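You operate a simulated robot arm through the tools that you are given. There is no shell and no other tool. Be economical: measure what you need, move in short steps, check, and stop when the job is done.

Carry out the task below with a simulated two-armed robot. There is one attempt and no reset: what you move stays moved.

TASK
Stop the fan, then swap the clogged green cartridge for a clean spare.
Fine: fan stop button on the booth panel; old one in the waste tub, door shut.

The check looks at the end state, three seconds after you hand in, the way a careful person would. Anything else that was tipped, shoved, dropped, spilled or broken makes it a failure.

THE ROBOT
Two 7-joint arms with two-finger parallel grippers on one trunk, on a base that drives. Base frame: it is fixed to the floor where the robot stands at the start and does not move with it; the origin is under the middle of the robot, x ahead of it, y to its left, z up. Readings come in cm, rad, newtons and seconds.
The left shoulder is at the start at [5, 18.7, 106], the right one opposite. With the tool pointing down near the work surface each hand reaches from about 10 to 60 cm from the robot's upright axis, wherever it stands, measured 20 degrees to its own side. Places, roughly: air dial [50, -30, 100]; blue scoop [50, -150, 50]; blue tube [75, -125, 75]; booth panel [60, -10, 100]; charge dial [50, 0, 100]; fan off button [60, 310, 130]; fan on button [60, 310, 140]; fan start button [50, 10, 90]; fan stop button [50, 0, 90]; filter door [40, 160, 100]; green air valve [50, -120, 60]; light switch [50, -30, 90]; nozzles switch [50, 310, 130]; powder dial [50, -10, 100]; purge button [50, -10, 90]; red air valve [50, -160, 60]. Payload 3.43 kg a hand.
The TCP of each hand is the grasp point between the finger pads, 3 cm short of the fingertips. In the tool frame z runs along the fingers and y along their closing line. Largest opening 9.4 cm; finger width 2.8, thickness 1; the body of the gripper, 5 by 9.6 cm, starts 5.5 cm behind the TCP.
Orientation is that of the tool frame in the base frame, as a unit quaternion [w, x, y, z]. With the fingers straight down and closing along the base's y, the tool's x points along the base's -x, its y along +y and its z along -z.

THE INTERFACE
- The arms move only by the tool play_rows. It takes "left_rows", "right_rows" or both (then of equal length, played together; a hand with none holds still); each is a list of rows, each a list of 2 entries, a list of its own where there are three numbers: the shift along the tool's x, y, z in cm, then the turn, a rotation vector about the tool's x, y, z in rad. In form: [[[x, y, z], [ax, ay, az]], ...]. A call has 1 to 20 rows; each row is the pose to reach, as a shift and turn from the pose commanded when the call began, along the tool's axes at that moment. "left_gripper" and "right_gripper" are, for a hand that has rows, the gripper command, from -1 (fully open) to 1 (shut), values between in proportion, set as the call begins (left out, the last holds). Each row takes 0.2 s and may step no farther than 5 cm and 0.15 rad from the row before; otherwise, or with a gripper value out of range, the whole call is refused. Where a pose cannot be reached the arm comes as near as it can. A force on the tool above 90 N (or 10 N above the force at the start of the call, whichever is more), or a blocked arm, ends the call early, and 0.2 s more pass. The fingers move at their own pace (about 15.3 cm/s each) and stop on an object; they squeeze with about 22 N. The grip force told is the motor's: it shows also when the fingers shut on nothing. Time passes only in rows, and 0.2 s behind the last, so rows that repeat a pose let the fingers close. It gives the time, the measured TCP pose, the force on the tool (base axes), the opening and the grip force at its end, in the units of the frame above (readings bear some noise), with the torque about the TCP (base axes, N m) and any sound that the robot's microphone picked up.
- Cameras (640 x 400 px; columns grow to the right, rows downward): "scene" is now at [14.93, -0.15, 123.34]; the picture's right is [-0.02, -1.00, 0.00], its down [-0.46, 0.01, -0.89] and it looks along [0.89, -0.02, -0.46] (base axes); focal length 214 px, centre (320, 200). "left" rides on the left gripper at [7.6, -1.4, -10.3] in its tool frame; the picture's right is [0.18, 0.98, 0.00], its down [-0.75, 0.14, -0.64] and it looks along [-0.63, 0.12, 0.77] (tool axes); focal length 243 px, centre (320, 200). "right" rides on the right gripper at [7.6, 1.4, -10.3] in its tool frame; the picture's right is [-0.18, 0.98, 0.00], its down [-0.75, -0.14, -0.64] and it looks along [-0.63, -0.12, 0.77] (tool axes); focal length 243 px, centre (320, 200). There is no depth. A picture from a camera that has moved, and an enlarged one, comes with that camera's place and axes in the base frame and with its lens.
- get_image(camera): a new picture of that camera. It takes no simulated time.
- lift_body(by): slides the trunk up (or, below 0, down) by that many cm; the arms and the scene camera ride with it, the base frame stays. It gives what a move gives, with no picture.
- base_move(legs): drives the robot by 1 to 6 legs, each [ahead, left, turn to the left] in cm, cm and rad, along the robot's own axes; the way and the turn of a leg run together, so that a leg with both is an arc; at most 150 cm and 3.142 rad a leg. The arms and the cameras ride along, it lands a little off, and it stops where it bumps. It gives what a move gives.
- turn_head(pan, tilt): turns the head with the scene camera to pan (to the left, within 1.396 rad either way) and tilt (down, from -0.506 to 1.204), counted from straight ahead of the robot. It gives what a move gives.
- inspect(camera, box): a new picture of the part [left, top, right, bottom] of that camera's present view, enlarged. It takes no simulated time.
- job_done(): hands the job in; it is judged then, once.

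Go step by step. Nothing tells you exact positions but the pictures and the camera data: compare them with the known pose of the tool, close in by small moves and look again before you grip or let go. The budget is 120 turns and 108 pictures, counting those below and the enlarged ones. Unless the task says otherwise, let go and move clear before handing in, and close with one line.

The tools are called after "Request:" as a command line: name --argument value ..., lists and objects as JSON in quotes. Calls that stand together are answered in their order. play_rows: Moves the arms, as the interface text tells. Its arguments: {"type":"object","properties":{"left_rows":{"type":"array","items":{"type":"array"}},"left_gripper":{"type":"number"},"right_rows":{"type":"array","items":{"type":"array"}},"right_gripper":{"type":"number"}},"required":[]} The other tools are called the same way: lift_body (by) slides the trunk up or down; base_move (legs) drives the base; turn_head (pan, tilt) turns the head that bears the scene camera; get_image (camera) takes a picture; inspect (camera, box) takes an enlarged picture of a part of a camera's view; job_done () hands the job in.

At the start:

```text
time: 0.0
left_tool_pos: [34.18, -0.67, 112.01]
left_orientation: [0.0, 0.0, 1.0, 0.0]
left_force: [0.1, -0.5, 0.8]
left_ft_torque: [-0.01, 0.02, 0.0]
left_gripper_width: 9.4
left_gripper_force: 0.1
right_tool_pos: [35.5, -30.2, 103.98]
right_orientation: [0.0, 0.0, 1.0, 0.001]
right_force: [-0.4, 0.2, -0.6]
right_ft_torque: [0.0, 0.04, -0.02]
right_gripper_width: 9.4
right_gripper_force: 0.1
trunk travel left (down, up): [-27.5, 15.7]
robot x, y, heading: [-0.06, -0.13, 0.002]
head pan, tilt: [-0.019, 0.478]
```

scene: 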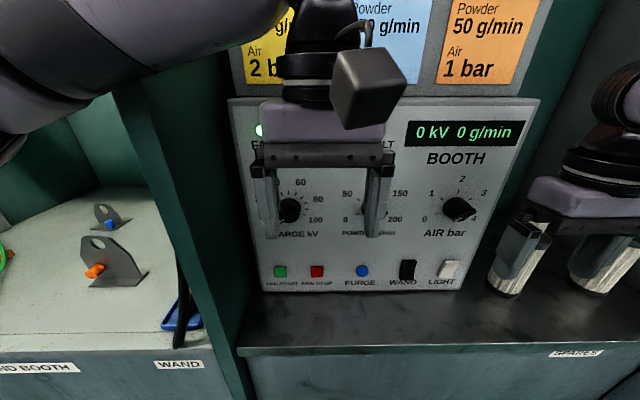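
right: 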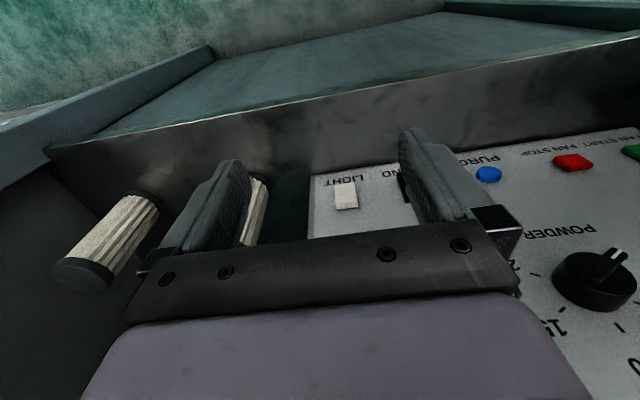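
left: 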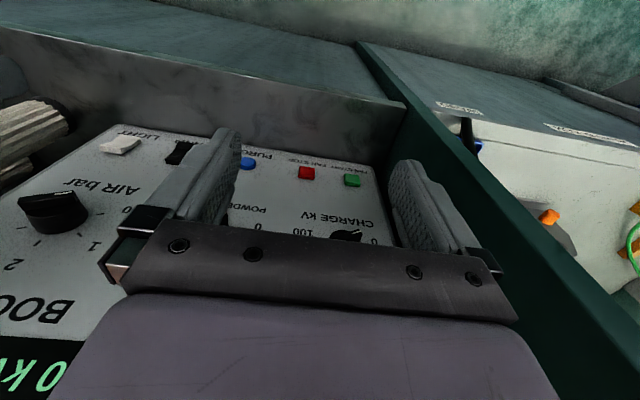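

The panel with the red fan stop button is right ahead, and spares (white pleated cartridges) stand on the shelf to the right. I'll look around first with the head.

Request:
turn_head --pan 1.3 --tilt 0.45

Request:
get_image --camera "scene"

Request:
turn_head --pan -0.8 --tilt 0.6

Request:
get_image --camera "scene"

Request:
turn_head --pan 0.0 --tilt 0.6

Request:
inspect --camera "scene" --box '[220, 80, 540, 280]'

```text
time: 1.5
left_tool_pos: [34.18, -0.75, 112.0]
left_orientation: [0.0, 0.0, 1.0, 0.0]
left_force: [-0.5, -0.2, -0.4]
left_ft_torque: [0.0, -0.01, 0.05]
left_gripper_width: 9.42
left_gripper_force: 0.1
right_tool_pos: [35.46, -30.22, 104.01]
right_orientation: [0.0, 0.0, 1.0, 0.0]
right_force: [-0.1, 0.4, 0.4]
right_ft_torque: [-0.01, 0.05, -0.03]
right_gripper_width: 9.42
right_gripper_force: 0.0
trunk travel left (down, up): [-27.5, 15.7]
robot x, y, heading: [0.1, 0.06, 0.003]
head pan, tilt: [1.3, 0.45]
```

```text
104 pictures are left
camera scene: at [8.25, 8.88, 123.6], right [0.96, -0.27, 0.0], down [-0.12, -0.42, -0.9], along [0.24, 0.87, -0.44], focal length 214 px, centre (320, 200)
```

scene: 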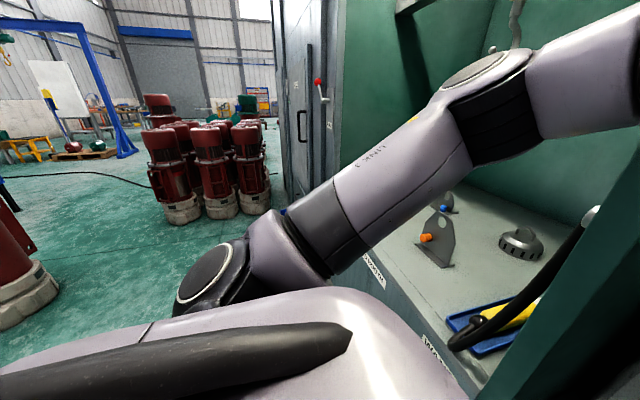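

```text
time: 3.5
left_tool_pos: [34.16, -0.84, 111.99]
left_orientation: [0.0, 0.0, 1.0, 0.0]
left_force: [0.5, 0.5, -0.6]
left_ft_torque: [-0.02, -0.02, 0.02]
left_gripper_width: 9.38
left_gripper_force: 0.2
right_tool_pos: [35.48, -30.26, 103.89]
right_orientation: [0.0, 0.0, 1.0, -0.001]
right_force: [0.0, -0.2, 0.0]
right_ft_torque: [0.01, -0.02, 0.03]
right_gripper_width: 9.4
right_gripper_force: 0.0
trunk travel left (down, up): [-27.5, 15.7]
robot x, y, heading: [-0.04, -0.03, 0.002]
head pan, tilt: [-0.799, 0.6]
```

```text
103 pictures are left
camera scene: at [11.96, -6.3, 122.24], right [-0.72, -0.7, 0.0], down [-0.39, 0.4, -0.83], along [0.58, -0.59, -0.56], focal length 214 px, centre (320, 200)
```

scene: 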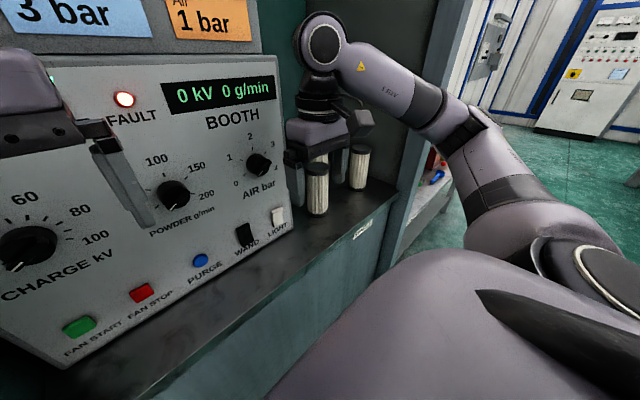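

```text
time: 4.6
left_tool_pos: [34.14, -0.79, 111.97]
left_orientation: [0.001, 0.0, 1.0, 0.001]
left_force: [-0.5, 0.9, 0.5]
left_ft_torque: [0.02, 0.01, 0.02]
left_gripper_width: 9.41
left_gripper_force: 0.1
right_tool_pos: [35.29, -30.26, 104.01]
right_orientation: [0.0, 0.0, 1.0, 0.001]
right_force: [-0.1, 0.1, -0.3]
right_ft_torque: [-0.01, 0.03, -0.04]
right_gripper_width: 9.4
right_gripper_force: 0.0
trunk travel left (down, up): [-27.5, 15.7]
robot x, y, heading: [0.13, 0.32, 0.001]
head pan, tilt: [0.0, 0.6]
```

```text
2.00 times, centred on (380, 180) of scene
camera zoom: at [14.63, 0.02, 122.24], right [0.0, -1.0, 0.0], down [-0.56, 0.0, -0.83], along [0.83, 0.0, -0.56], focal length 429 px, centre (200, 240)
```

zoom: 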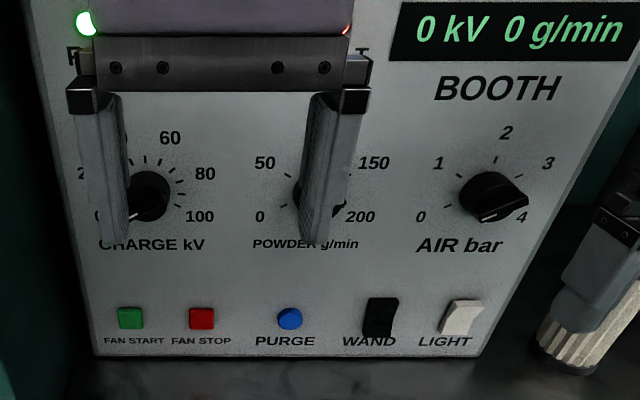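

The red FAN STOP button triangulates to about [48.5, -0.2, 89]. I'll close the left gripper, tilt it 45° forward and stop short of the button.

Request:
play_rows --left_rows '[[[-1, 0, 3], [0, -0.13, 0]], [[-2, 0.1, 6], [0, -0.26, 0]], [[-3, 0.2, 9], [0, -0.39, 0]], [[-4, 0.3, 12], [0, -0.52, 0]], [[-5, 0.4, 15], [0, -0.65, 0]], [[-5.9, 0.5, 19], [0, -0.785, 0]], [[-5.9, 0.5, 21.5], [0, -0.785, 0]]]' --left_gripper 1

Request:
get_image --camera "left"

Request:
inspect --camera "scene" --box '[220, 80, 540, 280]'

```text
time: 6.2
left_tool_pos: [40.0, -0.23, 90.63]
left_orientation: [0.382, 0.0, 0.924, 0.0]
left_force: [-0.3, 0.2, 0.2]
left_ft_torque: [-0.02, 0.02, 0.02]
left_gripper_width: 0.0
left_gripper_force: 22.1
right_tool_pos: [35.39, -30.17, 104.07]
right_orientation: [0.0, 0.0, 1.0, 0.001]
right_force: [-0.1, -0.4, 0.6]
right_ft_torque: [0.0, 0.01, 0.02]
right_gripper_width: 9.37
right_gripper_force: 0.1
trunk travel left (down, up): [-27.5, 15.7]
robot x, y, heading: [0.05, 0.14, -0.0]
head pan, tilt: [0.0, 0.6]
```

```text
101 pictures are left
camera left: at [27.39, -1.52, 92.51], right [-0.13, 0.98, -0.13], down [0.08, 0.14, 0.99], along [0.99, 0.12, -0.1], focal length 243 px, centre (320, 200)
```

left: 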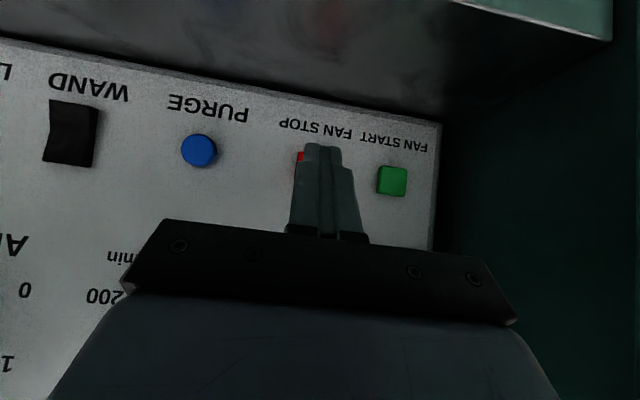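

```text
2.00 times, centred on (380, 180) of scene
camera zoom: at [14.64, 0.03, 122.25], right [0.0, -1.0, 0.0], down [-0.57, 0.0, -0.83], along [0.83, 0.0, -0.57], focal length 429 px, centre (200, 240)
```

zoom: 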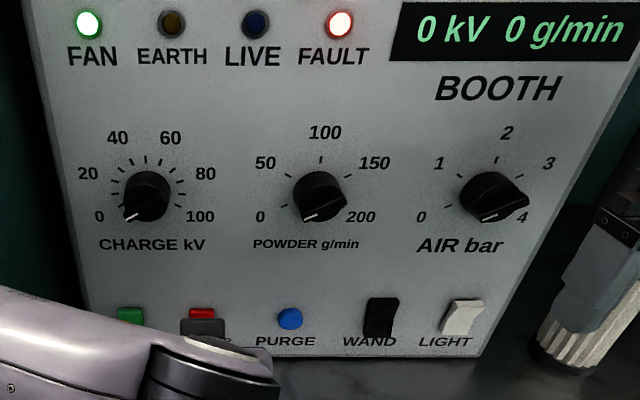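

The fingertip is in front of FAN STOP, about 1 cm high. I'll drop slightly and press forward in small steps.

Request:
play_rows --left_rows '[[[0.9, 0, 0.9], [0, 0, 0]], [[-1.2, 0, 3.0], [0, 0, 0]], [[-2.6, 0, 4.4], [0, 0, 0]], [[-2.9, 0, 4.7], [0, 0, 0]], [[-3.2, 0, 5.0], [0, 0, 0]]]'

Request:
inspect --camera "scene" --box '[220, 80, 540, 280]'

Request:
get_image --camera "left"

```text
time: 7.4
left_tool_pos: [45.13, -0.46, 89.81]
left_orientation: [0.388, 0.001, 0.922, -0.001]
left_force: [0.1, 0.5, 0.4]
left_ft_torque: [0.01, -0.02, 0.0]
left_gripper_width: 0.0
left_gripper_force: 22.4
right_tool_pos: [34.68, -30.33, 104.3]
right_orientation: [0.005, 0.0, 1.0, 0.001]
right_force: [-0.2, 0.0, -0.2]
right_ft_torque: [0.04, -0.02, -0.03]
right_gripper_width: 9.38
right_gripper_force: 0.1
trunk travel left (down, up): [-27.5, 15.7]
robot x, y, heading: [0.23, -0.03, 0.001]
head pan, tilt: [0.0, 0.6]
```

```text
2.00 times, centred on (380, 180) of scene
camera zoom: at [13.7, -0.11, 122.41], right [0.0, -1.0, 0.0], down [-0.56, 0.0, -0.83], along [0.83, 0.0, -0.56], focal length 429 px, centre (200, 240)
```

zoom: 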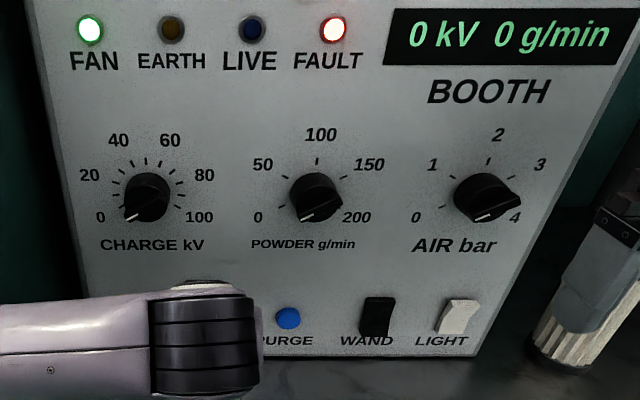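

```text
98 pictures are left
camera left: at [32.58, -1.72, 91.53], right [-0.13, 0.98, -0.13], down [0.07, 0.14, 0.99], along [0.99, 0.12, -0.09], focal length 243 px, centre (320, 200)
```

left: 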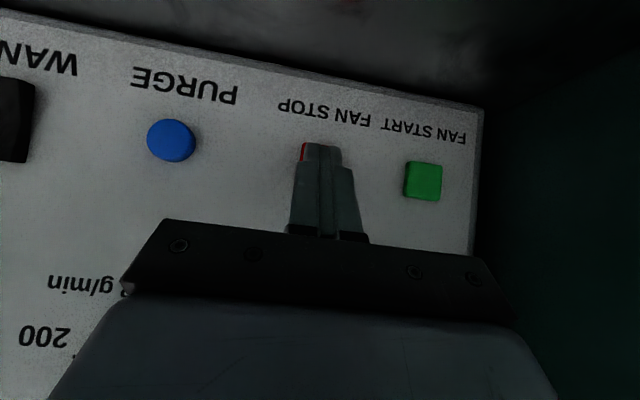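

The torso shifted back about 1 cm with no tool force, so something other than the fingertip may be touching; I'll look at the whole view.

Request:
turn_head --pan 0.4 --tilt 0.9

Request:
get_image --camera "scene"

```text
time: 8.3
left_tool_pos: [45.24, -0.43, 89.72]
left_orientation: [0.388, 0.001, 0.922, -0.001]
left_force: [0.0, -0.8, 0.5]
left_ft_torque: [0.02, 0.02, 0.02]
left_gripper_width: 0.0
left_gripper_force: 21.6
right_tool_pos: [34.65, -30.36, 104.39]
right_orientation: [0.005, 0.0, 1.0, 0.001]
right_force: [0.4, 0.2, 0.0]
right_ft_torque: [-0.01, 0.01, 0.0]
right_gripper_width: 9.37
right_gripper_force: 0.0
trunk travel left (down, up): [-27.5, 15.7]
robot x, y, heading: [0.45, 0.44, -0.001]
head pan, tilt: [0.4, 0.901]
```

```text
97 pictures are left
camera scene: at [11.83, 2.83, 119.91], right [0.39, -0.92, 0.0], down [-0.72, -0.3, -0.63], along [0.58, 0.24, -0.78], focal length 214 px, centre (320, 200)
```

scene: 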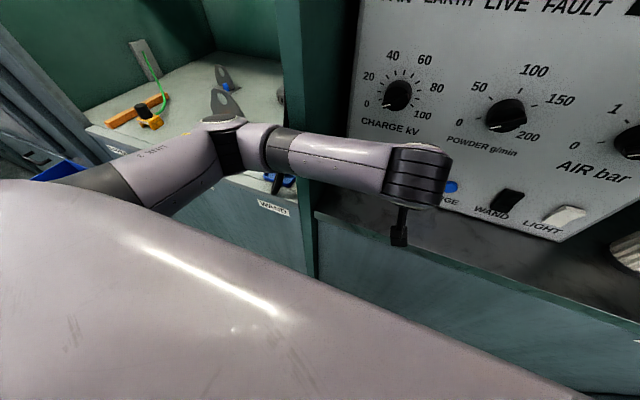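

The left forearm is likely leaning on the partition's front edge. I'll pull the hand back, drive the base back 12 cm so the arm reaches from in front, and retry.

Request:
play_rows --left_rows '[[[2.1, 0, -2.1], [0, 0, 0]], [[4.2, 0, -4.2], [0, 0, 0]]]'

Request:
base_move --legs '[[-12, 0, 0]]'

Request:
turn_head --pan 0.3 --tilt 0.7

Request:
get_image --camera "scene"

```text
time: 8.9
left_tool_pos: [39.86, -0.24, 89.0]
left_orientation: [0.382, 0.0, 0.924, 0.001]
left_force: [0.2, -0.6, 0.7]
left_ft_torque: [-0.01, -0.02, 0.0]
left_gripper_width: 0.0
left_gripper_force: 22.0
right_tool_pos: [35.54, -30.28, 103.97]
right_orientation: [0.0, 0.0, 1.0, 0.0]
right_force: [-0.3, 0.2, 1.2]
right_ft_torque: [-0.02, 0.01, 0.02]
right_gripper_width: 9.4
right_gripper_force: 0.0
trunk travel left (down, up): [-27.5, 15.7]
robot x, y, heading: [0.25, 0.13, 0.001]
head pan, tilt: [0.4, 0.901]
```

```text
time: 10.1
left_tool_pos: [27.95, -0.22, 89.17]
left_orientation: [0.383, -0.001, 0.924, 0.0]
left_force: [-0.1, -0.8, 0.3]
left_ft_torque: [-0.02, 0.04, 0.03]
left_gripper_width: 0.0
left_gripper_force: 22.0
right_tool_pos: [23.73, -30.26, 104.04]
right_orientation: [0.0, -0.001, 1.0, 0.001]
right_force: [0.5, 0.5, -0.3]
right_ft_torque: [-0.02, -0.02, -0.01]
right_gripper_width: 9.41
right_gripper_force: 0.0
trunk travel left (down, up): [-27.5, 15.7]
robot x, y, heading: [-11.94, 0.02, -0.003]
head pan, tilt: [0.4, 0.901]
```

```text
time: 10.8
left_tool_pos: [28.04, -0.27, 89.12]
left_orientation: [0.383, -0.001, 0.924, 0.0]
left_force: [0.2, 0.5, -0.2]
left_ft_torque: [0.0, 0.02, 0.0]
left_gripper_width: 0.0
left_gripper_force: 22.6
right_tool_pos: [23.51, -30.2, 103.8]
right_orientation: [0.0, -0.001, 1.0, 0.0]
right_force: [0.7, -0.5, 0.4]
right_ft_torque: [-0.02, 0.0, -0.02]
right_gripper_width: 9.37
right_gripper_force: 0.0
trunk travel left (down, up): [-27.5, 15.7]
robot x, y, heading: [-11.95, 0.42, 0.001]
head pan, tilt: [0.3, 0.7]
```

```text
96 pictures are left
camera scene: at [2.12, 2.55, 121.38], right [0.3, -0.95, 0.0], down [-0.62, -0.19, -0.76], along [0.73, 0.23, -0.64], focal length 214 px, centre (320, 200)
```

scene: 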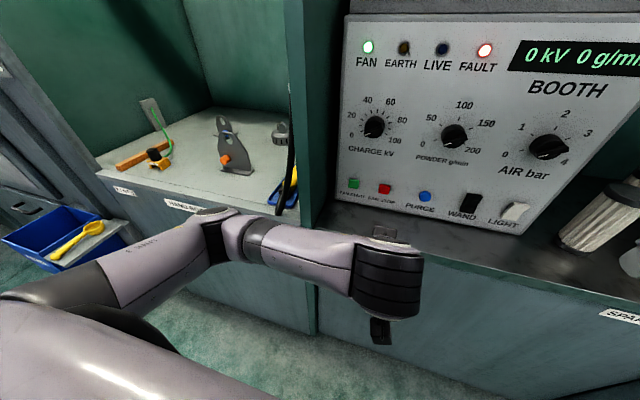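

The button is confirmed at about z 88.7. I'll back off another 8 cm and raise the trunk so the elbow stays straighter and higher, then extend.

Request:
base_move --legs '[[-8, 0, 0]]'

Request:
lift_body --by 10

Request:
play_rows --left_rows '[[[3.5, 0, 3.5], [0, 0, 0]], [[5.1, 0, 8.3], [0, 0, 0]], [[2.3, 0, 11.1], [0, 0, 0]], [[-0.5, 0, 13.9], [0, 0, 0]]]'

Request:
get_image --camera "scene"

```text
time: 11.9
left_tool_pos: [19.95, -0.17, 89.23]
left_orientation: [0.383, -0.001, 0.924, 0.0]
left_force: [0.1, -0.2, 1.0]
left_ft_torque: [0.02, 0.01, 0.04]
left_gripper_width: 0.0
left_gripper_force: 21.8
right_tool_pos: [15.57, -30.2, 103.94]
right_orientation: [0.0, 0.001, 1.0, 0.0]
right_force: [-1.1, -0.2, -0.3]
right_ft_torque: [0.01, -0.05, 0.0]
right_gripper_width: 9.39
right_gripper_force: 0.0
trunk travel left (down, up): [-27.5, 15.7]
robot x, y, heading: [-19.87, 0.25, 0.005]
head pan, tilt: [0.3, 0.7]
```

```text
time: 13.2
left_tool_pos: [20.04, -0.27, 99.11]
left_orientation: [0.383, 0.0, 0.924, 0.0]
left_force: [1.0, 0.5, 0.1]
left_ft_torque: [0.03, -0.02, -0.03]
left_gripper_width: 0.0
left_gripper_force: 21.6
right_tool_pos: [15.61, -30.25, 113.93]
right_orientation: [-0.001, 0.0, 1.0, 0.0]
right_force: [0.1, -0.4, -0.3]
right_ft_torque: [-0.03, 0.01, 0.01]
right_gripper_width: 9.39
right_gripper_force: 0.1
trunk travel left (down, up): [-37.5, 5.7]
robot x, y, heading: [-19.53, 0.34, 0.002]
head pan, tilt: [0.3, 0.7]
```

```text
refused: row 2 steps farther than a row can; nothing moved
```

```text
95 pictures are left
camera scene: at [-5.91, 2.53, 131.38], right [0.3, -0.96, 0.0], down [-0.62, -0.19, -0.76], along [0.73, 0.23, -0.64], focal length 214 px, centre (320, 200)
```

scene: 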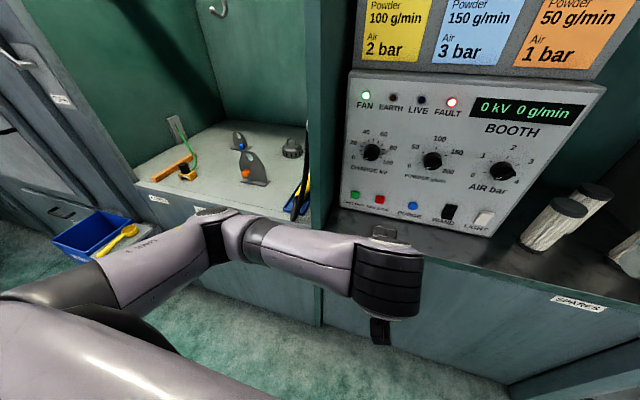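

Now I extend the left hand toward the button in smaller steps.

Request:
play_rows --left_rows '[[[-1.75, 0, 3.9], [0, 0, 0]], [[-3.5, 0, 7.8], [0, 0, 0]], [[-5.25, 0, 11.7], [0, 0, 0]], [[-7, 0, 15.6], [0, 0, 0]], [[-8.75, 0, 19.5], [0, 0, 0]], [[-10.5, 0, 23.4], [0, 0, 0]]]'

Request:
get_image --camera "scene"

Request:
get_image --camera "left"

```text
time: 14.6
left_tool_pos: [43.86, -0.28, 89.99]
left_orientation: [0.382, 0.0, 0.924, 0.0]
left_force: [0.9, -1.1, 0.5]
left_ft_torque: [0.0, 0.01, -0.01]
left_gripper_width: 0.01
left_gripper_force: 21.9
right_tool_pos: [15.66, -30.23, 113.89]
right_orientation: [0.001, 0.0, 1.0, 0.0]
right_force: [0.0, -0.5, 0.0]
right_ft_torque: [0.01, -0.01, -0.07]
right_gripper_width: 9.4
right_gripper_force: 0.0
trunk travel left (down, up): [-37.5, 5.7]
robot x, y, heading: [-19.94, 0.21, 0.001]
head pan, tilt: [0.3, 0.7]
```

```text
94 pictures are left
camera scene: at [-5.9, 2.51, 131.38], right [0.3, -0.96, 0.0], down [-0.62, -0.19, -0.76], along [0.73, 0.23, -0.64], focal length 214 px, centre (320, 200)
```

scene: 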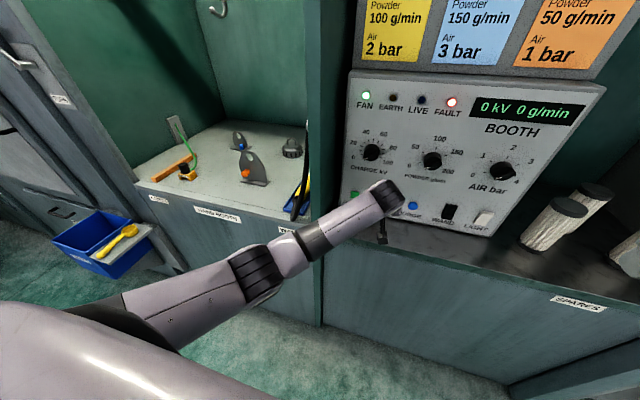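

```text
93 pictures are left
camera left: at [31.23, -1.59, 91.87], right [-0.13, 0.98, -0.13], down [0.08, 0.14, 0.99], along [0.99, 0.12, -0.1], focal length 243 px, centre (320, 200)
```

left: 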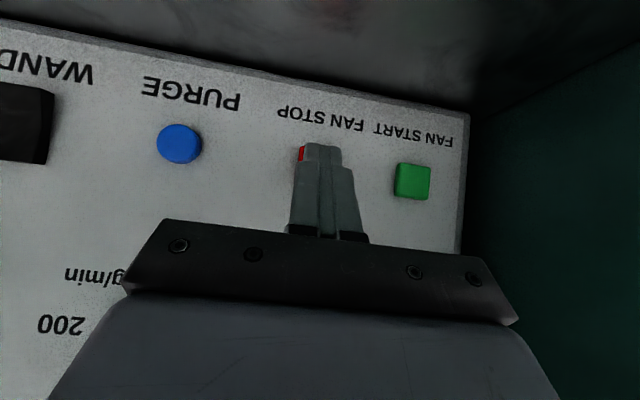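

The arm is clear now. I press forward with a slight shift right.

Request:
play_rows --left_rows '[[[-0.5, -0.4, 0.9], [0, 0, 0]], [[-0.85, -0.4, 1.25], [0, 0, 0]], [[-1.2, -0.4, 1.6], [0, 0, 0]], [[-1.5, -0.4, 1.9], [0, 0, 0]], [[-1.8, -0.4, 2.2], [0, 0, 0]]]'

Request:
get_image --camera "scene"

Request:
get_image --camera "left"

```text
time: 15.8
left_tool_pos: [46.61, -0.56, 89.66]
left_orientation: [0.382, -0.001, 0.924, 0.0]
left_force: [-9.8, 1.4, 2.8]
left_ft_torque: [0.08, 0.06, 0.04]
left_gripper_width: 0.01
left_gripper_force: 22.3
right_tool_pos: [15.58, -30.23, 114.06]
right_orientation: [0.001, -0.001, 1.0, 0.0]
right_force: [-0.8, 0.5, 0.5]
right_ft_torque: [0.02, 0.0, -0.02]
right_gripper_width: 9.4
right_gripper_force: 0.1
trunk travel left (down, up): [-37.5, 5.7]
robot x, y, heading: [-19.59, -0.14, -0.002]
head pan, tilt: [0.3, 0.7]
heard: click
```

```text
92 pictures are left
camera scene: at [-6.07, 2.55, 131.4], right [0.3, -0.96, 0.0], down [-0.61, -0.19, -0.77], along [0.73, 0.23, -0.64], focal length 214 px, centre (320, 200)
```

scene: 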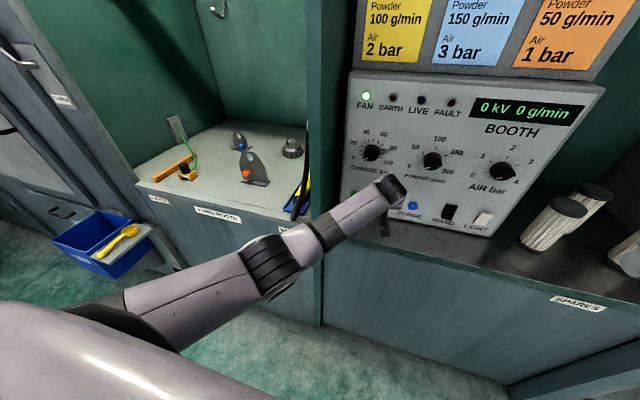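

```text
91 pictures are left
camera left: at [33.97, -1.96, 91.63], right [-0.13, 0.98, -0.13], down [0.08, 0.14, 0.99], along [0.99, 0.12, -0.1], focal length 243 px, centre (320, 200)
```

left: 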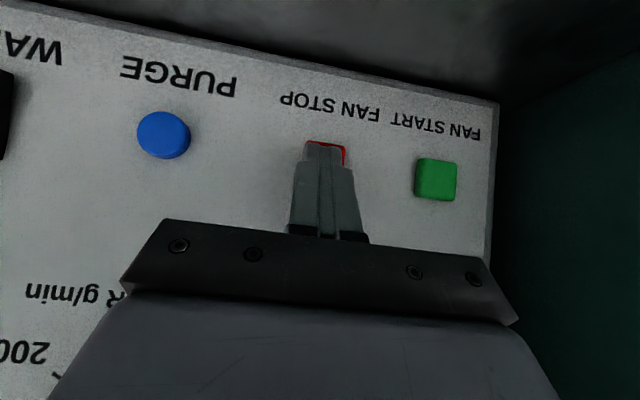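

A click was heard. I'll pull back and see what the lamps show.

Request:
play_rows --left_rows '[[[3, 0, -3], [0, 0, 0]], [[5, 0, -7], [0, 0, 0]], [[7, 0, -11], [0, 0, 0]], [[9, 0, -15], [0, 0, 0]]]'

Request:
get_image --camera "scene"

```text
time: 17.0
left_tool_pos: [31.79, 3.49, 94.3]
left_orientation: [0.403, -0.01, 0.914, 0.044]
left_force: [0.0, 0.1, 0.2]
left_ft_torque: [-0.01, 0.0, 0.02]
left_gripper_width: 0.03
left_gripper_force: 22.1
right_tool_pos: [15.72, -30.11, 114.0]
right_orientation: [0.0, 0.0, 1.0, 0.0]
right_force: [0.4, -0.3, 0.1]
right_ft_torque: [-0.01, -0.03, -0.01]
right_gripper_width: 9.43
right_gripper_force: 0.0
trunk travel left (down, up): [-37.5, 5.7]
robot x, y, heading: [-20.39, 0.57, -0.001]
head pan, tilt: [0.3, 0.7]
stopped in row 4 (left hand): the arm was blocked; the commanded pose is now the measured one
```

```text
90 pictures are left
camera scene: at [-5.91, 2.54, 131.38], right [0.3, -0.96, 0.0], down [-0.62, -0.19, -0.76], along [0.73, 0.23, -0.64], focal length 214 px, centre (320, 200)
```

scene: 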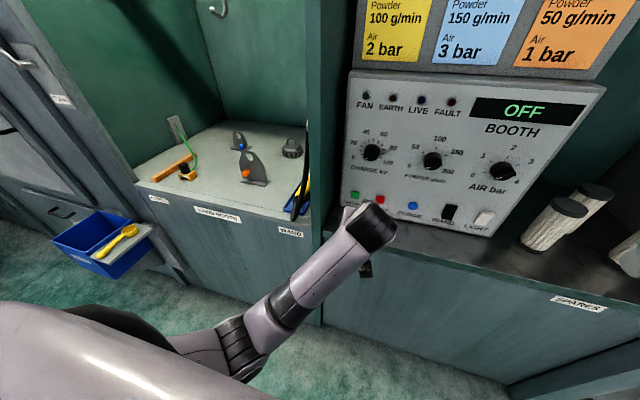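

The panel reads OFF, so the fan is stopped. Now I back away and look at the filter area on the left.

Request:
base_move --legs '[[-25, 0, 0], [0, 100, 0]]'

Request:
turn_head --pan 0.6 --tilt 0.4

Request:
get_image --camera "scene"

```text
time: 27.6
left_tool_pos: [7.73, 103.1, 94.31]
left_orientation: [0.403, 0.002, 0.914, 0.039]
left_force: [-0.6, 0.9, 0.7]
left_ft_torque: [-0.04, 0.0, 0.02]
left_gripper_width: 0.02
left_gripper_force: 22.5
right_tool_pos: [-9.46, 69.89, 114.07]
right_orientation: [0.0, 0.013, 1.0, 0.0]
right_force: [-0.9, -0.2, -0.5]
right_ft_torque: [0.04, -0.01, 0.02]
right_gripper_width: 9.39
right_gripper_force: 0.0
trunk travel left (down, up): [-37.5, 5.7]
robot x, y, heading: [-44.28, 101.12, -0.027]
head pan, tilt: [0.3, 0.7]
```

```text
time: 28.4
left_tool_pos: [7.75, 103.13, 94.21]
left_orientation: [0.403, 0.002, 0.914, 0.039]
left_force: [0.6, 0.7, 0.7]
left_ft_torque: [-0.02, 0.04, 0.0]
left_gripper_width: 0.02
left_gripper_force: 22.1
right_tool_pos: [-9.36, 69.89, 113.93]
right_orientation: [0.0, 0.012, 1.0, 0.0]
right_force: [0.5, 0.2, 0.3]
right_ft_torque: [0.0, -0.01, -0.01]
right_gripper_width: 9.38
right_gripper_force: 0.1
trunk travel left (down, up): [-37.5, 5.7]
robot x, y, heading: [-44.04, 100.6, -0.022]
head pan, tilt: [0.6, 0.4]
```

```text
89 pictures are left
camera scene: at [-30.54, 105.91, 134.06], right [0.54, -0.84, 0.0], down [-0.33, -0.21, -0.92], along [0.77, 0.5, -0.39], focal length 214 px, centre (320, 200)
```

scene: 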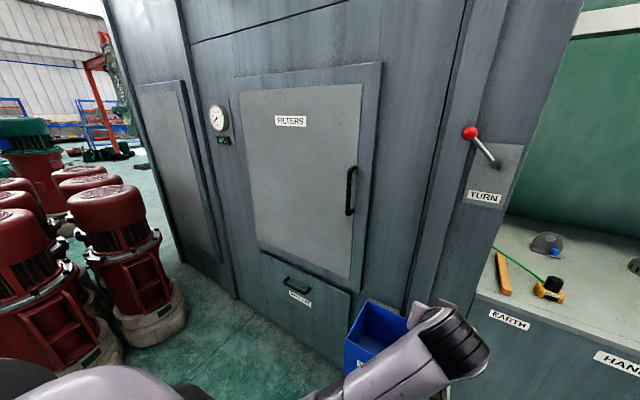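

I see the FILTERS door with its handle on the right side (hinge left) and a blue tub below. I'll zoom in on both.

Request:
inspect --camera "scene" --box '[200, 50, 400, 300]'

Request:
turn_head --pan 0.35 --tilt 1.0

Request:
get_image --camera "scene"

```text
1.60 times, centred on (300, 175) of scene
camera zoom: at [-30.54, 105.91, 134.06], right [0.54, -0.84, 0.0], down [-0.33, -0.21, -0.92], along [0.77, 0.5, -0.39], focal length 343 px, centre (352, 240)
```

zoom: 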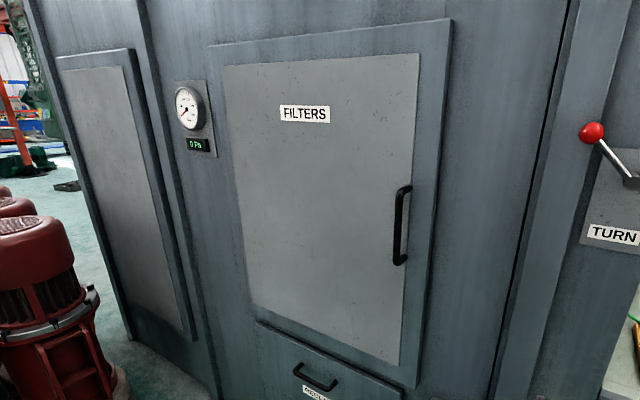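

```text
time: 29.4
left_tool_pos: [7.74, 103.09, 94.13]
left_orientation: [0.403, 0.002, 0.914, 0.04]
left_force: [0.3, 0.4, 0.1]
left_ft_torque: [-0.01, 0.02, -0.01]
left_gripper_width: 0.0
left_gripper_force: 22.3
right_tool_pos: [-9.38, 69.91, 114.02]
right_orientation: [0.0, 0.013, 1.0, 0.0]
right_force: [0.6, 0.2, 0.9]
right_ft_torque: [0.04, -0.01, -0.02]
right_gripper_width: 9.4
right_gripper_force: 0.0
trunk travel left (down, up): [-37.5, 5.7]
robot x, y, heading: [-44.07, 100.88, -0.027]
head pan, tilt: [0.351, 1.0]
```

```text
87 pictures are left
camera scene: at [-31.71, 103.11, 129.05], right [0.32, -0.95, 0.0], down [-0.8, -0.27, -0.54], along [0.51, 0.17, -0.84], focal length 214 px, centre (320, 200)
```

scene: 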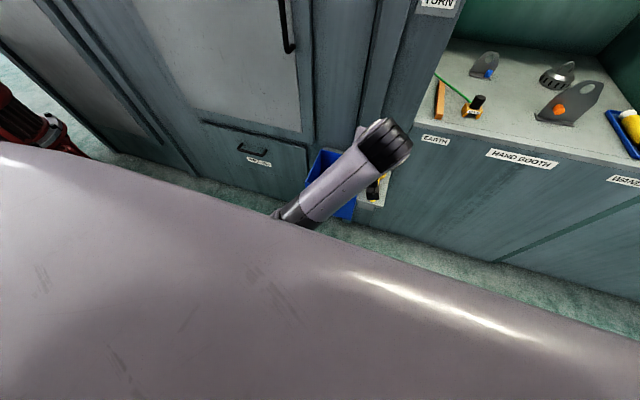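

The fan gauge reads 0 Pa. The door spans roughly y 134–194, z 63–142 with the handle near y 137, z 96–115. I'll raise the left hand to point forward at handle height, back off, and look for the tub.

Request:
play_rows --left_rows '[[[-1.6, 3, -1.5], [0.01, -0.148, -0.012]], [[-3.2, 6, -3], [0.02, -0.297, -0.024]], [[-4.8, 9, -4.5], [0.03, -0.445, -0.036]], [[-6.4, 12, -6], [0.04, -0.594, -0.048]], [[-8.1, 15, -7.4], [0.053, -0.743, -0.06]]]' --left_gripper -1

Request:
base_move --legs '[[-35, 0, 0]]'

Request:
turn_head --pan 0.35 --tilt 0.6

Request:
get_image --camera "scene"

```text
time: 30.6
left_tool_pos: [7.34, 117.42, 106.24]
left_orientation: [0.709, 0.0, 0.705, -0.001]
left_force: [-0.1, -0.9, -0.1]
left_ft_torque: [-0.01, -0.04, 0.01]
left_gripper_width: 9.38
left_gripper_force: 0.1
right_tool_pos: [-9.31, 69.94, 114.01]
right_orientation: [0.0, 0.012, 1.0, 0.0]
right_force: [0.7, 0.4, -0.5]
right_ft_torque: [0.0, 0.01, 0.01]
right_gripper_width: 9.4
right_gripper_force: 0.1
trunk travel left (down, up): [-37.5, 5.7]
robot x, y, heading: [-44.48, 100.96, -0.024]
head pan, tilt: [0.351, 1.0]
```

```text
time: 32.9
left_tool_pos: [-27.48, 118.1, 106.24]
left_orientation: [0.708, 0.0, 0.706, -0.001]
left_force: [-0.3, 0.5, -0.2]
left_ft_torque: [0.02, -0.05, -0.02]
left_gripper_width: 9.38
left_gripper_force: 0.1
right_tool_pos: [-44.35, 70.73, 114.02]
right_orientation: [0.0, 0.013, 1.0, 0.0]
right_force: [0.0, -0.4, 0.3]
right_ft_torque: [-0.03, -0.02, 0.01]
right_gripper_width: 9.42
right_gripper_force: 0.1
trunk travel left (down, up): [-37.5, 5.7]
robot x, y, heading: [-78.92, 101.59, -0.024]
head pan, tilt: [0.351, 1.0]
```

```text
time: 33.8
left_tool_pos: [-27.41, 118.14, 106.16]
left_orientation: [0.708, 0.0, 0.707, 0.0]
left_force: [0.0, 0.1, 0.8]
left_ft_torque: [-0.01, 0.02, 0.03]
left_gripper_width: 9.43
left_gripper_force: 0.1
right_tool_pos: [-44.35, 70.73, 113.94]
right_orientation: [-0.001, 0.013, 1.0, 0.001]
right_force: [-0.5, -0.3, -0.1]
right_ft_torque: [0.01, 0.01, 0.01]
right_gripper_width: 9.37
right_gripper_force: 0.0
trunk travel left (down, up): [-37.5, 5.7]
robot x, y, heading: [-79.29, 102.18, -0.022]
head pan, tilt: [0.351, 0.6]
```

```text
86 pictures are left
camera scene: at [-64.87, 104.53, 132.24], right [0.32, -0.95, 0.0], down [-0.54, -0.18, -0.82], along [0.78, 0.26, -0.57], focal length 214 px, centre (320, 200)
```

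scene: 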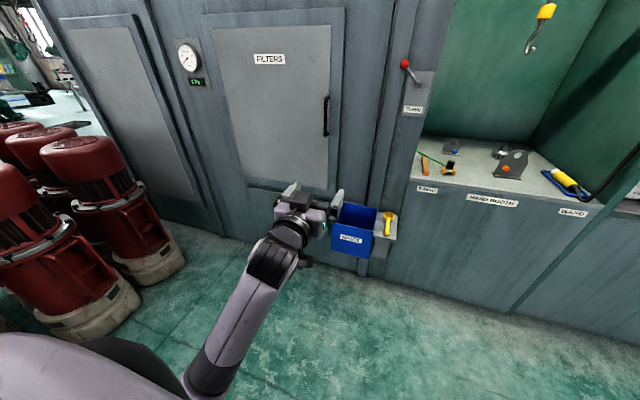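

The WASTE tub hangs at about x 17–40, y 104–124, rim z≈57. The handle is near [30, 133, 106]. I'll approach with the left hand in front of the handle and check with its camera.

Request:
base_move --legs '[[40, 15, 0.022]]'

Request:
get_image --camera "left"

Request:
get_image --camera "scene"

```text
time: 36.4
left_tool_pos: [13.04, 133.3, 106.26]
left_orientation: [0.708, -0.007, 0.706, 0.006]
left_force: [0.3, -0.1, 1.0]
left_ft_torque: [0.02, -0.03, 0.02]
left_gripper_width: 9.39
left_gripper_force: 0.1
right_tool_pos: [-2.93, 85.48, 113.99]
right_orientation: [-0.001, 0.004, 1.0, 0.0]
right_force: [-0.2, -0.3, 0.0]
right_ft_torque: [-0.02, -0.02, -0.03]
right_gripper_width: 9.38
right_gripper_force: 0.1
trunk travel left (down, up): [-37.5, 5.7]
robot x, y, heading: [-38.22, 116.2, -0.005]
head pan, tilt: [0.351, 0.6]
```

```text
85 pictures are left
camera left: at [2.82, 131.7, 98.57], right [-0.02, 0.98, -0.18], down [-0.65, 0.13, 0.75], along [0.76, 0.13, 0.63], focal length 243 px, centre (320, 200)
```

left: 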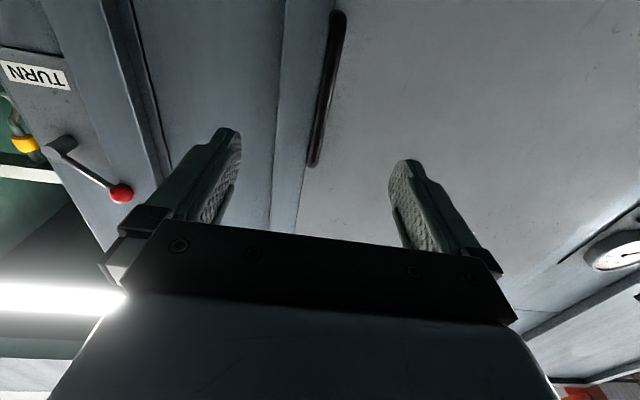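

```text
84 pictures are left
camera scene: at [-24.12, 118.95, 132.24], right [0.34, -0.94, 0.0], down [-0.53, -0.19, -0.82], along [0.78, 0.28, -0.57], focal length 214 px, centre (320, 200)
```

scene: 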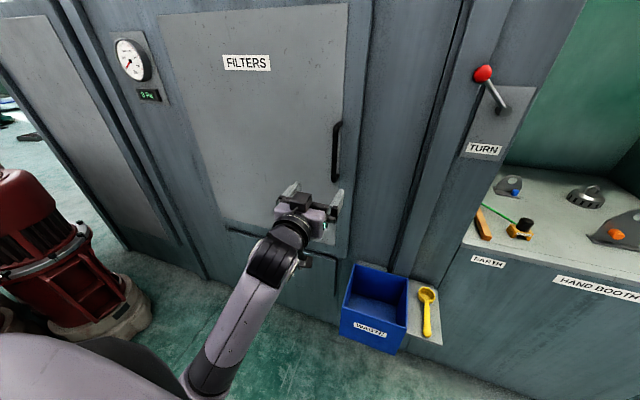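

The handle bar triangulates to x≈32.4, y≈134.5, z 99–117. I'll drive 10 cm closer, then reach with the open hand.

Request:
base_move --legs '[[10, 0, 0.005]]'

Request:
get_image --camera "left"

```text
time: 37.6
left_tool_pos: [22.96, 133.37, 106.17]
left_orientation: [0.708, -0.008, 0.706, 0.007]
left_force: [-0.3, -0.5, -0.1]
left_ft_torque: [-0.01, 0.01, -0.03]
left_gripper_width: 9.4
left_gripper_force: 0.0
right_tool_pos: [7.17, 85.47, 113.9]
right_orientation: [-0.001, 0.001, 1.0, 0.0]
right_force: [0.7, 0.1, 0.6]
right_ft_torque: [0.02, 0.02, 0.02]
right_gripper_width: 9.39
right_gripper_force: 0.0
trunk travel left (down, up): [-37.5, 5.7]
robot x, y, heading: [-28.51, 115.83, -0.006]
head pan, tilt: [0.351, 0.6]
```

```text
83 pictures are left
camera left: at [12.82, 131.77, 98.55], right [-0.02, 0.98, -0.18], down [-0.65, 0.13, 0.75], along [0.76, 0.13, 0.63], focal length 243 px, centre (320, 200)
```

left: 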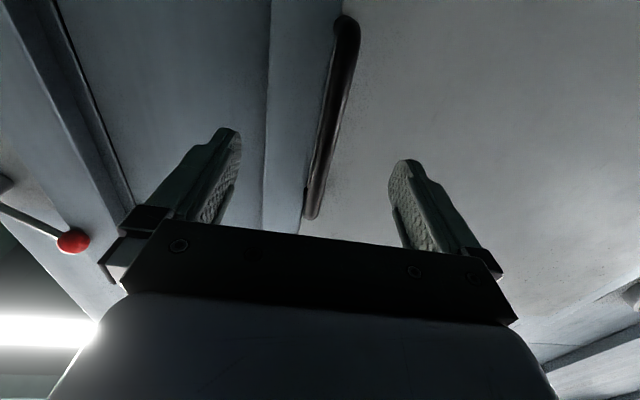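

The bar sits between the fingers. Reach 9 cm forward and close.

Request:
play_rows --left_rows '[[[-0.9, 0.5, 3.5], [0, 0, 0]], [[-1.6, 0.9, 6.5], [0, 0, 0]], [[-1.6, 0.9, 9], [0, 0, 0]]]' --left_gripper -1

Request:
play_rows --left_rows '[[[0, 0, 0], [0, 0, 0]], [[0, 0, 0], [0, 0, 0]], [[0, 0, 0], [0, 0, 0]]]' --left_gripper 1

Request:
get_image --camera "left"

```text
time: 38.4
left_tool_pos: [32.04, 134.43, 107.74]
left_orientation: [0.707, -0.007, 0.707, 0.007]
left_force: [-0.6, 0.5, 1.3]
left_ft_torque: [0.01, -0.01, 0.01]
left_gripper_width: 9.39
left_gripper_force: 0.0
right_tool_pos: [7.03, 85.65, 114.04]
right_orientation: [0.0, 0.002, 1.0, 0.0]
right_force: [-0.7, 0.0, 0.9]
right_ft_torque: [0.01, -0.01, 0.04]
right_gripper_width: 9.38
right_gripper_force: 0.0
trunk travel left (down, up): [-37.5, 5.7]
robot x, y, heading: [-28.27, 115.95, -0.004]
head pan, tilt: [0.351, 0.6]
```

```text
time: 39.2
left_tool_pos: [31.98, 134.3, 107.76]
left_orientation: [0.707, -0.006, 0.707, 0.006]
left_force: [-0.1, -5.4, -1.6]
left_ft_torque: [0.04, -0.3, -0.02]
left_gripper_width: 2.03
left_gripper_force: 45.0
right_tool_pos: [6.95, 85.52, 114.0]
right_orientation: [0.0, 0.002, 1.0, 0.001]
right_force: [0.0, 1.0, 0.1]
right_ft_torque: [0.04, 0.01, 0.01]
right_gripper_width: 9.37
right_gripper_force: 0.1
trunk travel left (down, up): [-37.5, 5.7]
robot x, y, heading: [-28.53, 115.89, -0.003]
head pan, tilt: [0.351, 0.6]
```

```text
82 pictures are left
camera left: at [21.73, 132.75, 100.16], right [-0.02, 0.98, -0.18], down [-0.65, 0.13, 0.75], along [0.76, 0.13, 0.63], focal length 243 px, centre (320, 200)
```

left: 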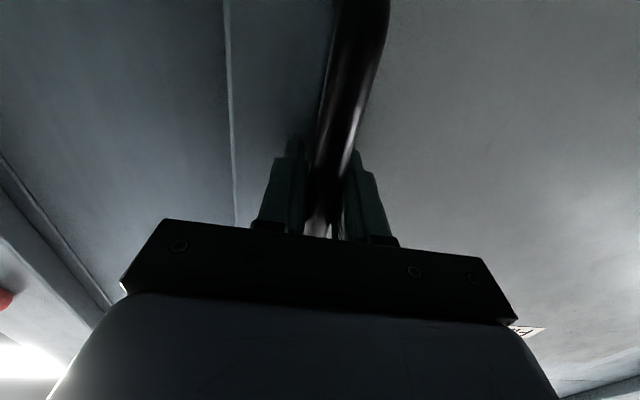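

Gripped on the 2 cm bar. I'll pull the door along its arc with the arm first.

Request:
play_rows --left_rows '[[[0, 0.1, -1.5], [0, 0, 0]], [[0, 0.3, -3], [0.03, 0, 0]], [[0, 0.6, -5], [0.06, 0, 0]], [[0, 1.0, -7], [0.1, 0, 0]], [[0, 1.5, -9], [0.13, 0, 0]], [[0, 2.0, -11.1], [0.15, 0, 0]]]'

Request:
get_image --camera "scene"

```text
time: 40.6
left_tool_pos: [20.58, 136.35, 107.76]
left_orientation: [0.707, 0.046, 0.704, -0.046]
left_force: [-0.1, 0.4, 2.7]
left_ft_torque: [-0.03, 0.33, 0.16]
left_gripper_width: 2.03
left_gripper_force: 44.8
right_tool_pos: [7.02, 85.69, 114.09]
right_orientation: [0.0, 0.002, 1.0, 0.0]
right_force: [-0.1, -0.2, 0.7]
right_ft_torque: [-0.02, 0.0, 0.01]
right_gripper_width: 9.42
right_gripper_force: 0.2
trunk travel left (down, up): [-37.5, 5.7]
robot x, y, heading: [-28.11, 115.8, -0.005]
head pan, tilt: [0.351, 0.6]
```

```text
81 pictures are left
camera scene: at [-14.19, 118.97, 132.25], right [0.34, -0.94, 0.0], down [-0.53, -0.19, -0.83], along [0.78, 0.28, -0.56], focal length 214 px, centre (320, 200)
```

scene: 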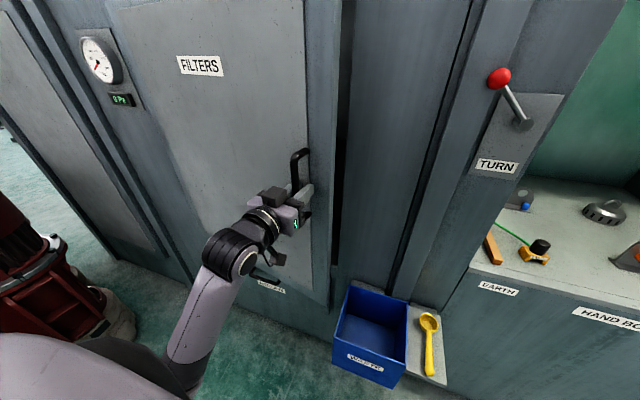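

Door swings freely, now about 0.2 rad open. I'll continue the arc by driving the base.

Request:
base_move --legs '[[-10.5, 4.3, 0], [-9.5, 6.2, 0], [-8, 7.9, 0], [-6.3, 9.5, 0]]'

Request:
get_image --camera "scene"

```text
time: 44.7
left_tool_pos: [-13.83, 162.91, 108.02]
left_orientation: [0.706, 0.055, 0.704, -0.055]
left_force: [-63.2, -37.9, -18.4]
left_ft_torque: [0.69, 0.12, 0.51]
left_gripper_width: 2.01
left_gripper_force: 45.3
right_tool_pos: [-27.48, 113.1, 114.03]
right_orientation: [0.004, 0.002, 1.0, 0.002]
right_force: [-0.4, 0.7, -0.3]
right_ft_torque: [-0.04, 0.0, 0.0]
right_gripper_width: 9.39
right_gripper_force: 0.1
trunk travel left (down, up): [-37.5, 5.7]
robot x, y, heading: [-62.19, 143.73, -0.003]
head pan, tilt: [0.351, 0.6]
```

```text
80 pictures are left
camera scene: at [-48.83, 146.37, 132.35], right [0.34, -0.94, 0.0], down [-0.53, -0.19, -0.83], along [0.78, 0.28, -0.56], focal length 214 px, centre (320, 200)
```

scene: 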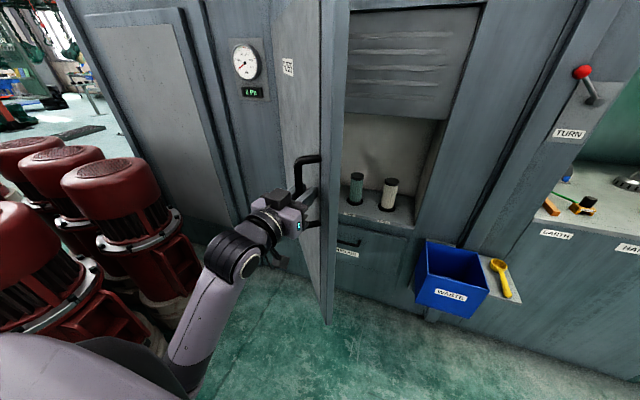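

The door is open ~1 rad and inside I see two cartridges: the green one on the left and a white one on the right. I release the handle and back the hand out.

Request:
play_rows --left_rows '[[[0, 0, 0], [0, 0, 0]], [[0, 0, 0], [0, 0, 0]], [[0, 0, 0], [0, 0, 0]]]' --left_gripper -1

Request:
get_image --camera "left"

```text
time: 45.5
left_tool_pos: [-13.35, 163.17, 107.46]
left_orientation: [0.703, 0.054, 0.706, -0.057]
left_force: [0.2, 0.3, -0.2]
left_ft_torque: [-0.02, 0.03, -0.03]
left_gripper_width: 9.4
left_gripper_force: 0.0
right_tool_pos: [-26.88, 113.46, 113.89]
right_orientation: [0.0, 0.001, 1.0, -0.001]
right_force: [0.2, 0.0, 0.5]
right_ft_torque: [-0.03, -0.04, 0.0]
right_gripper_width: 9.41
right_gripper_force: 0.1
trunk travel left (down, up): [-37.5, 5.7]
robot x, y, heading: [-61.99, 143.81, -0.004]
head pan, tilt: [0.351, 0.6]
```

```text
79 pictures are left
camera left: at [-23.8, 163.34, 99.92], right [0.15, 0.97, -0.19], down [-0.61, 0.24, 0.76], along [0.78, 0.0, 0.63], focal length 243 px, centre (320, 200)
```

left: 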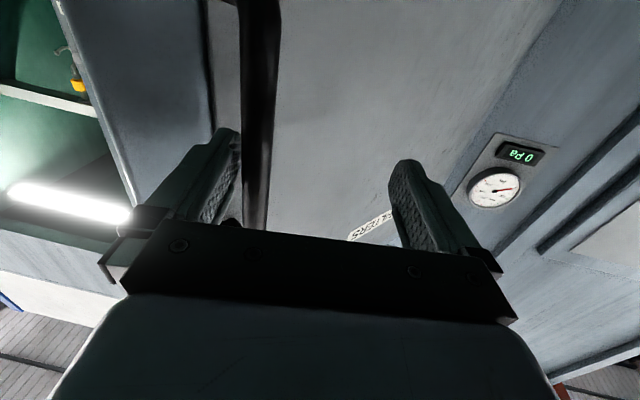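

Request:
play_rows --left_rows '[[[0, -1, -3], [0, 0, 0]], [[0, -1, -7], [0, 0, 0]], [[0, -1, -11], [0, 0, 0]], [[0, -3, -14], [0, 0, 0]]]'

Request:
get_image --camera "scene"

```text
time: 46.5
left_tool_pos: [-22.1, 159.88, 102.49]
left_orientation: [0.705, 0.053, 0.705, -0.056]
left_force: [0.2, 0.1, 0.0]
left_ft_torque: [0.03, 0.01, 0.01]
left_gripper_width: 9.4
left_gripper_force: 0.0
left hand out of reach, approached as far as the arm can: row 2, 3, 4
right_tool_pos: [-26.86, 113.44, 113.99]
right_orientation: [0.0, 0.002, 1.0, 0.001]
right_force: [0.9, -0.5, 0.4]
right_ft_torque: [-0.02, -0.01, 0.03]
right_gripper_width: 9.39
right_gripper_force: 0.1
trunk travel left (down, up): [-37.5, 5.7]
robot x, y, heading: [-62.19, 143.87, -0.002]
head pan, tilt: [0.351, 0.6]
```

```text
78 pictures are left
camera scene: at [-48.18, 146.71, 132.26], right [0.34, -0.94, 0.0], down [-0.53, -0.19, -0.83], along [0.78, 0.28, -0.56], focal length 214 px, centre (320, 200)
```

scene: 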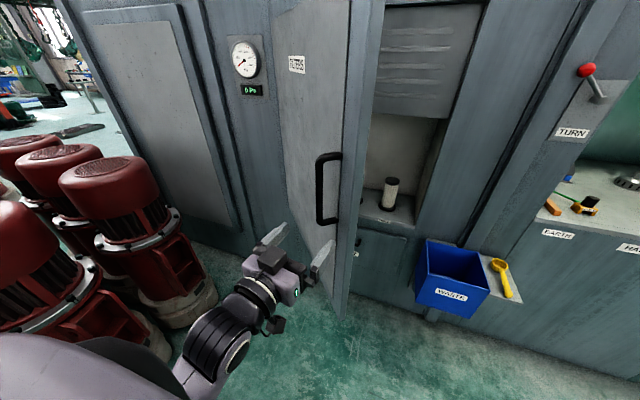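

The hand is clear and the door is at about 0.9 rad. I'll go around the door's free edge and sweep it further open from the inside with the closed left hand.

Request:
base_move --legs '[[0, -26, 0], [26, 0, 0]]'

Request:
play_rows --left_rows '[[[0, 0, 4], [0, 0, 0]], [[0, 0, 8], [0, 0, 0]], [[0, 0, 12], [0, 0, 0]]]' --left_gripper 1

Request:
get_image --camera "scene"

```text
time: 50.8
left_tool_pos: [4.02, 133.52, 102.38]
left_orientation: [0.704, 0.053, 0.706, -0.057]
left_force: [-0.1, 0.7, 0.1]
left_ft_torque: [0.01, -0.01, 0.01]
left_gripper_width: 9.41
left_gripper_force: 0.0
right_tool_pos: [-0.84, 87.14, 114.03]
right_orientation: [0.0, 0.003, 1.0, 0.0]
right_force: [0.3, -0.3, 0.3]
right_ft_torque: [-0.01, 0.01, 0.01]
right_gripper_width: 9.42
right_gripper_force: 0.0
trunk travel left (down, up): [-37.5, 5.7]
robot x, y, heading: [-36.23, 117.42, -0.006]
head pan, tilt: [0.351, 0.6]
```

```text
time: 51.6
left_tool_pos: [15.98, 131.71, 102.27]
left_orientation: [0.704, 0.053, 0.706, -0.056]
left_force: [-0.6, 0.4, 1.2]
left_ft_torque: [0.01, 0.01, -0.02]
left_gripper_width: 0.01
left_gripper_force: 22.3
right_tool_pos: [-0.84, 87.12, 113.82]
right_orientation: [-0.001, 0.001, 1.0, 0.0]
right_force: [0.1, -0.3, 0.6]
right_ft_torque: [-0.01, 0.02, 0.02]
right_gripper_width: 9.43
right_gripper_force: 0.0
trunk travel left (down, up): [-37.5, 5.7]
robot x, y, heading: [-36.2, 117.15, -0.001]
head pan, tilt: [0.351, 0.6]
```

```text
77 pictures are left
camera scene: at [-22.09, 120.48, 132.24], right [0.34, -0.94, 0.0], down [-0.53, -0.19, -0.82], along [0.78, 0.28, -0.57], focal length 214 px, centre (320, 200)
```

scene: 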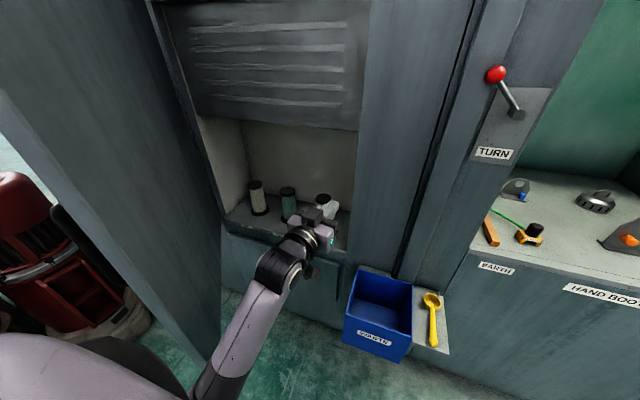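

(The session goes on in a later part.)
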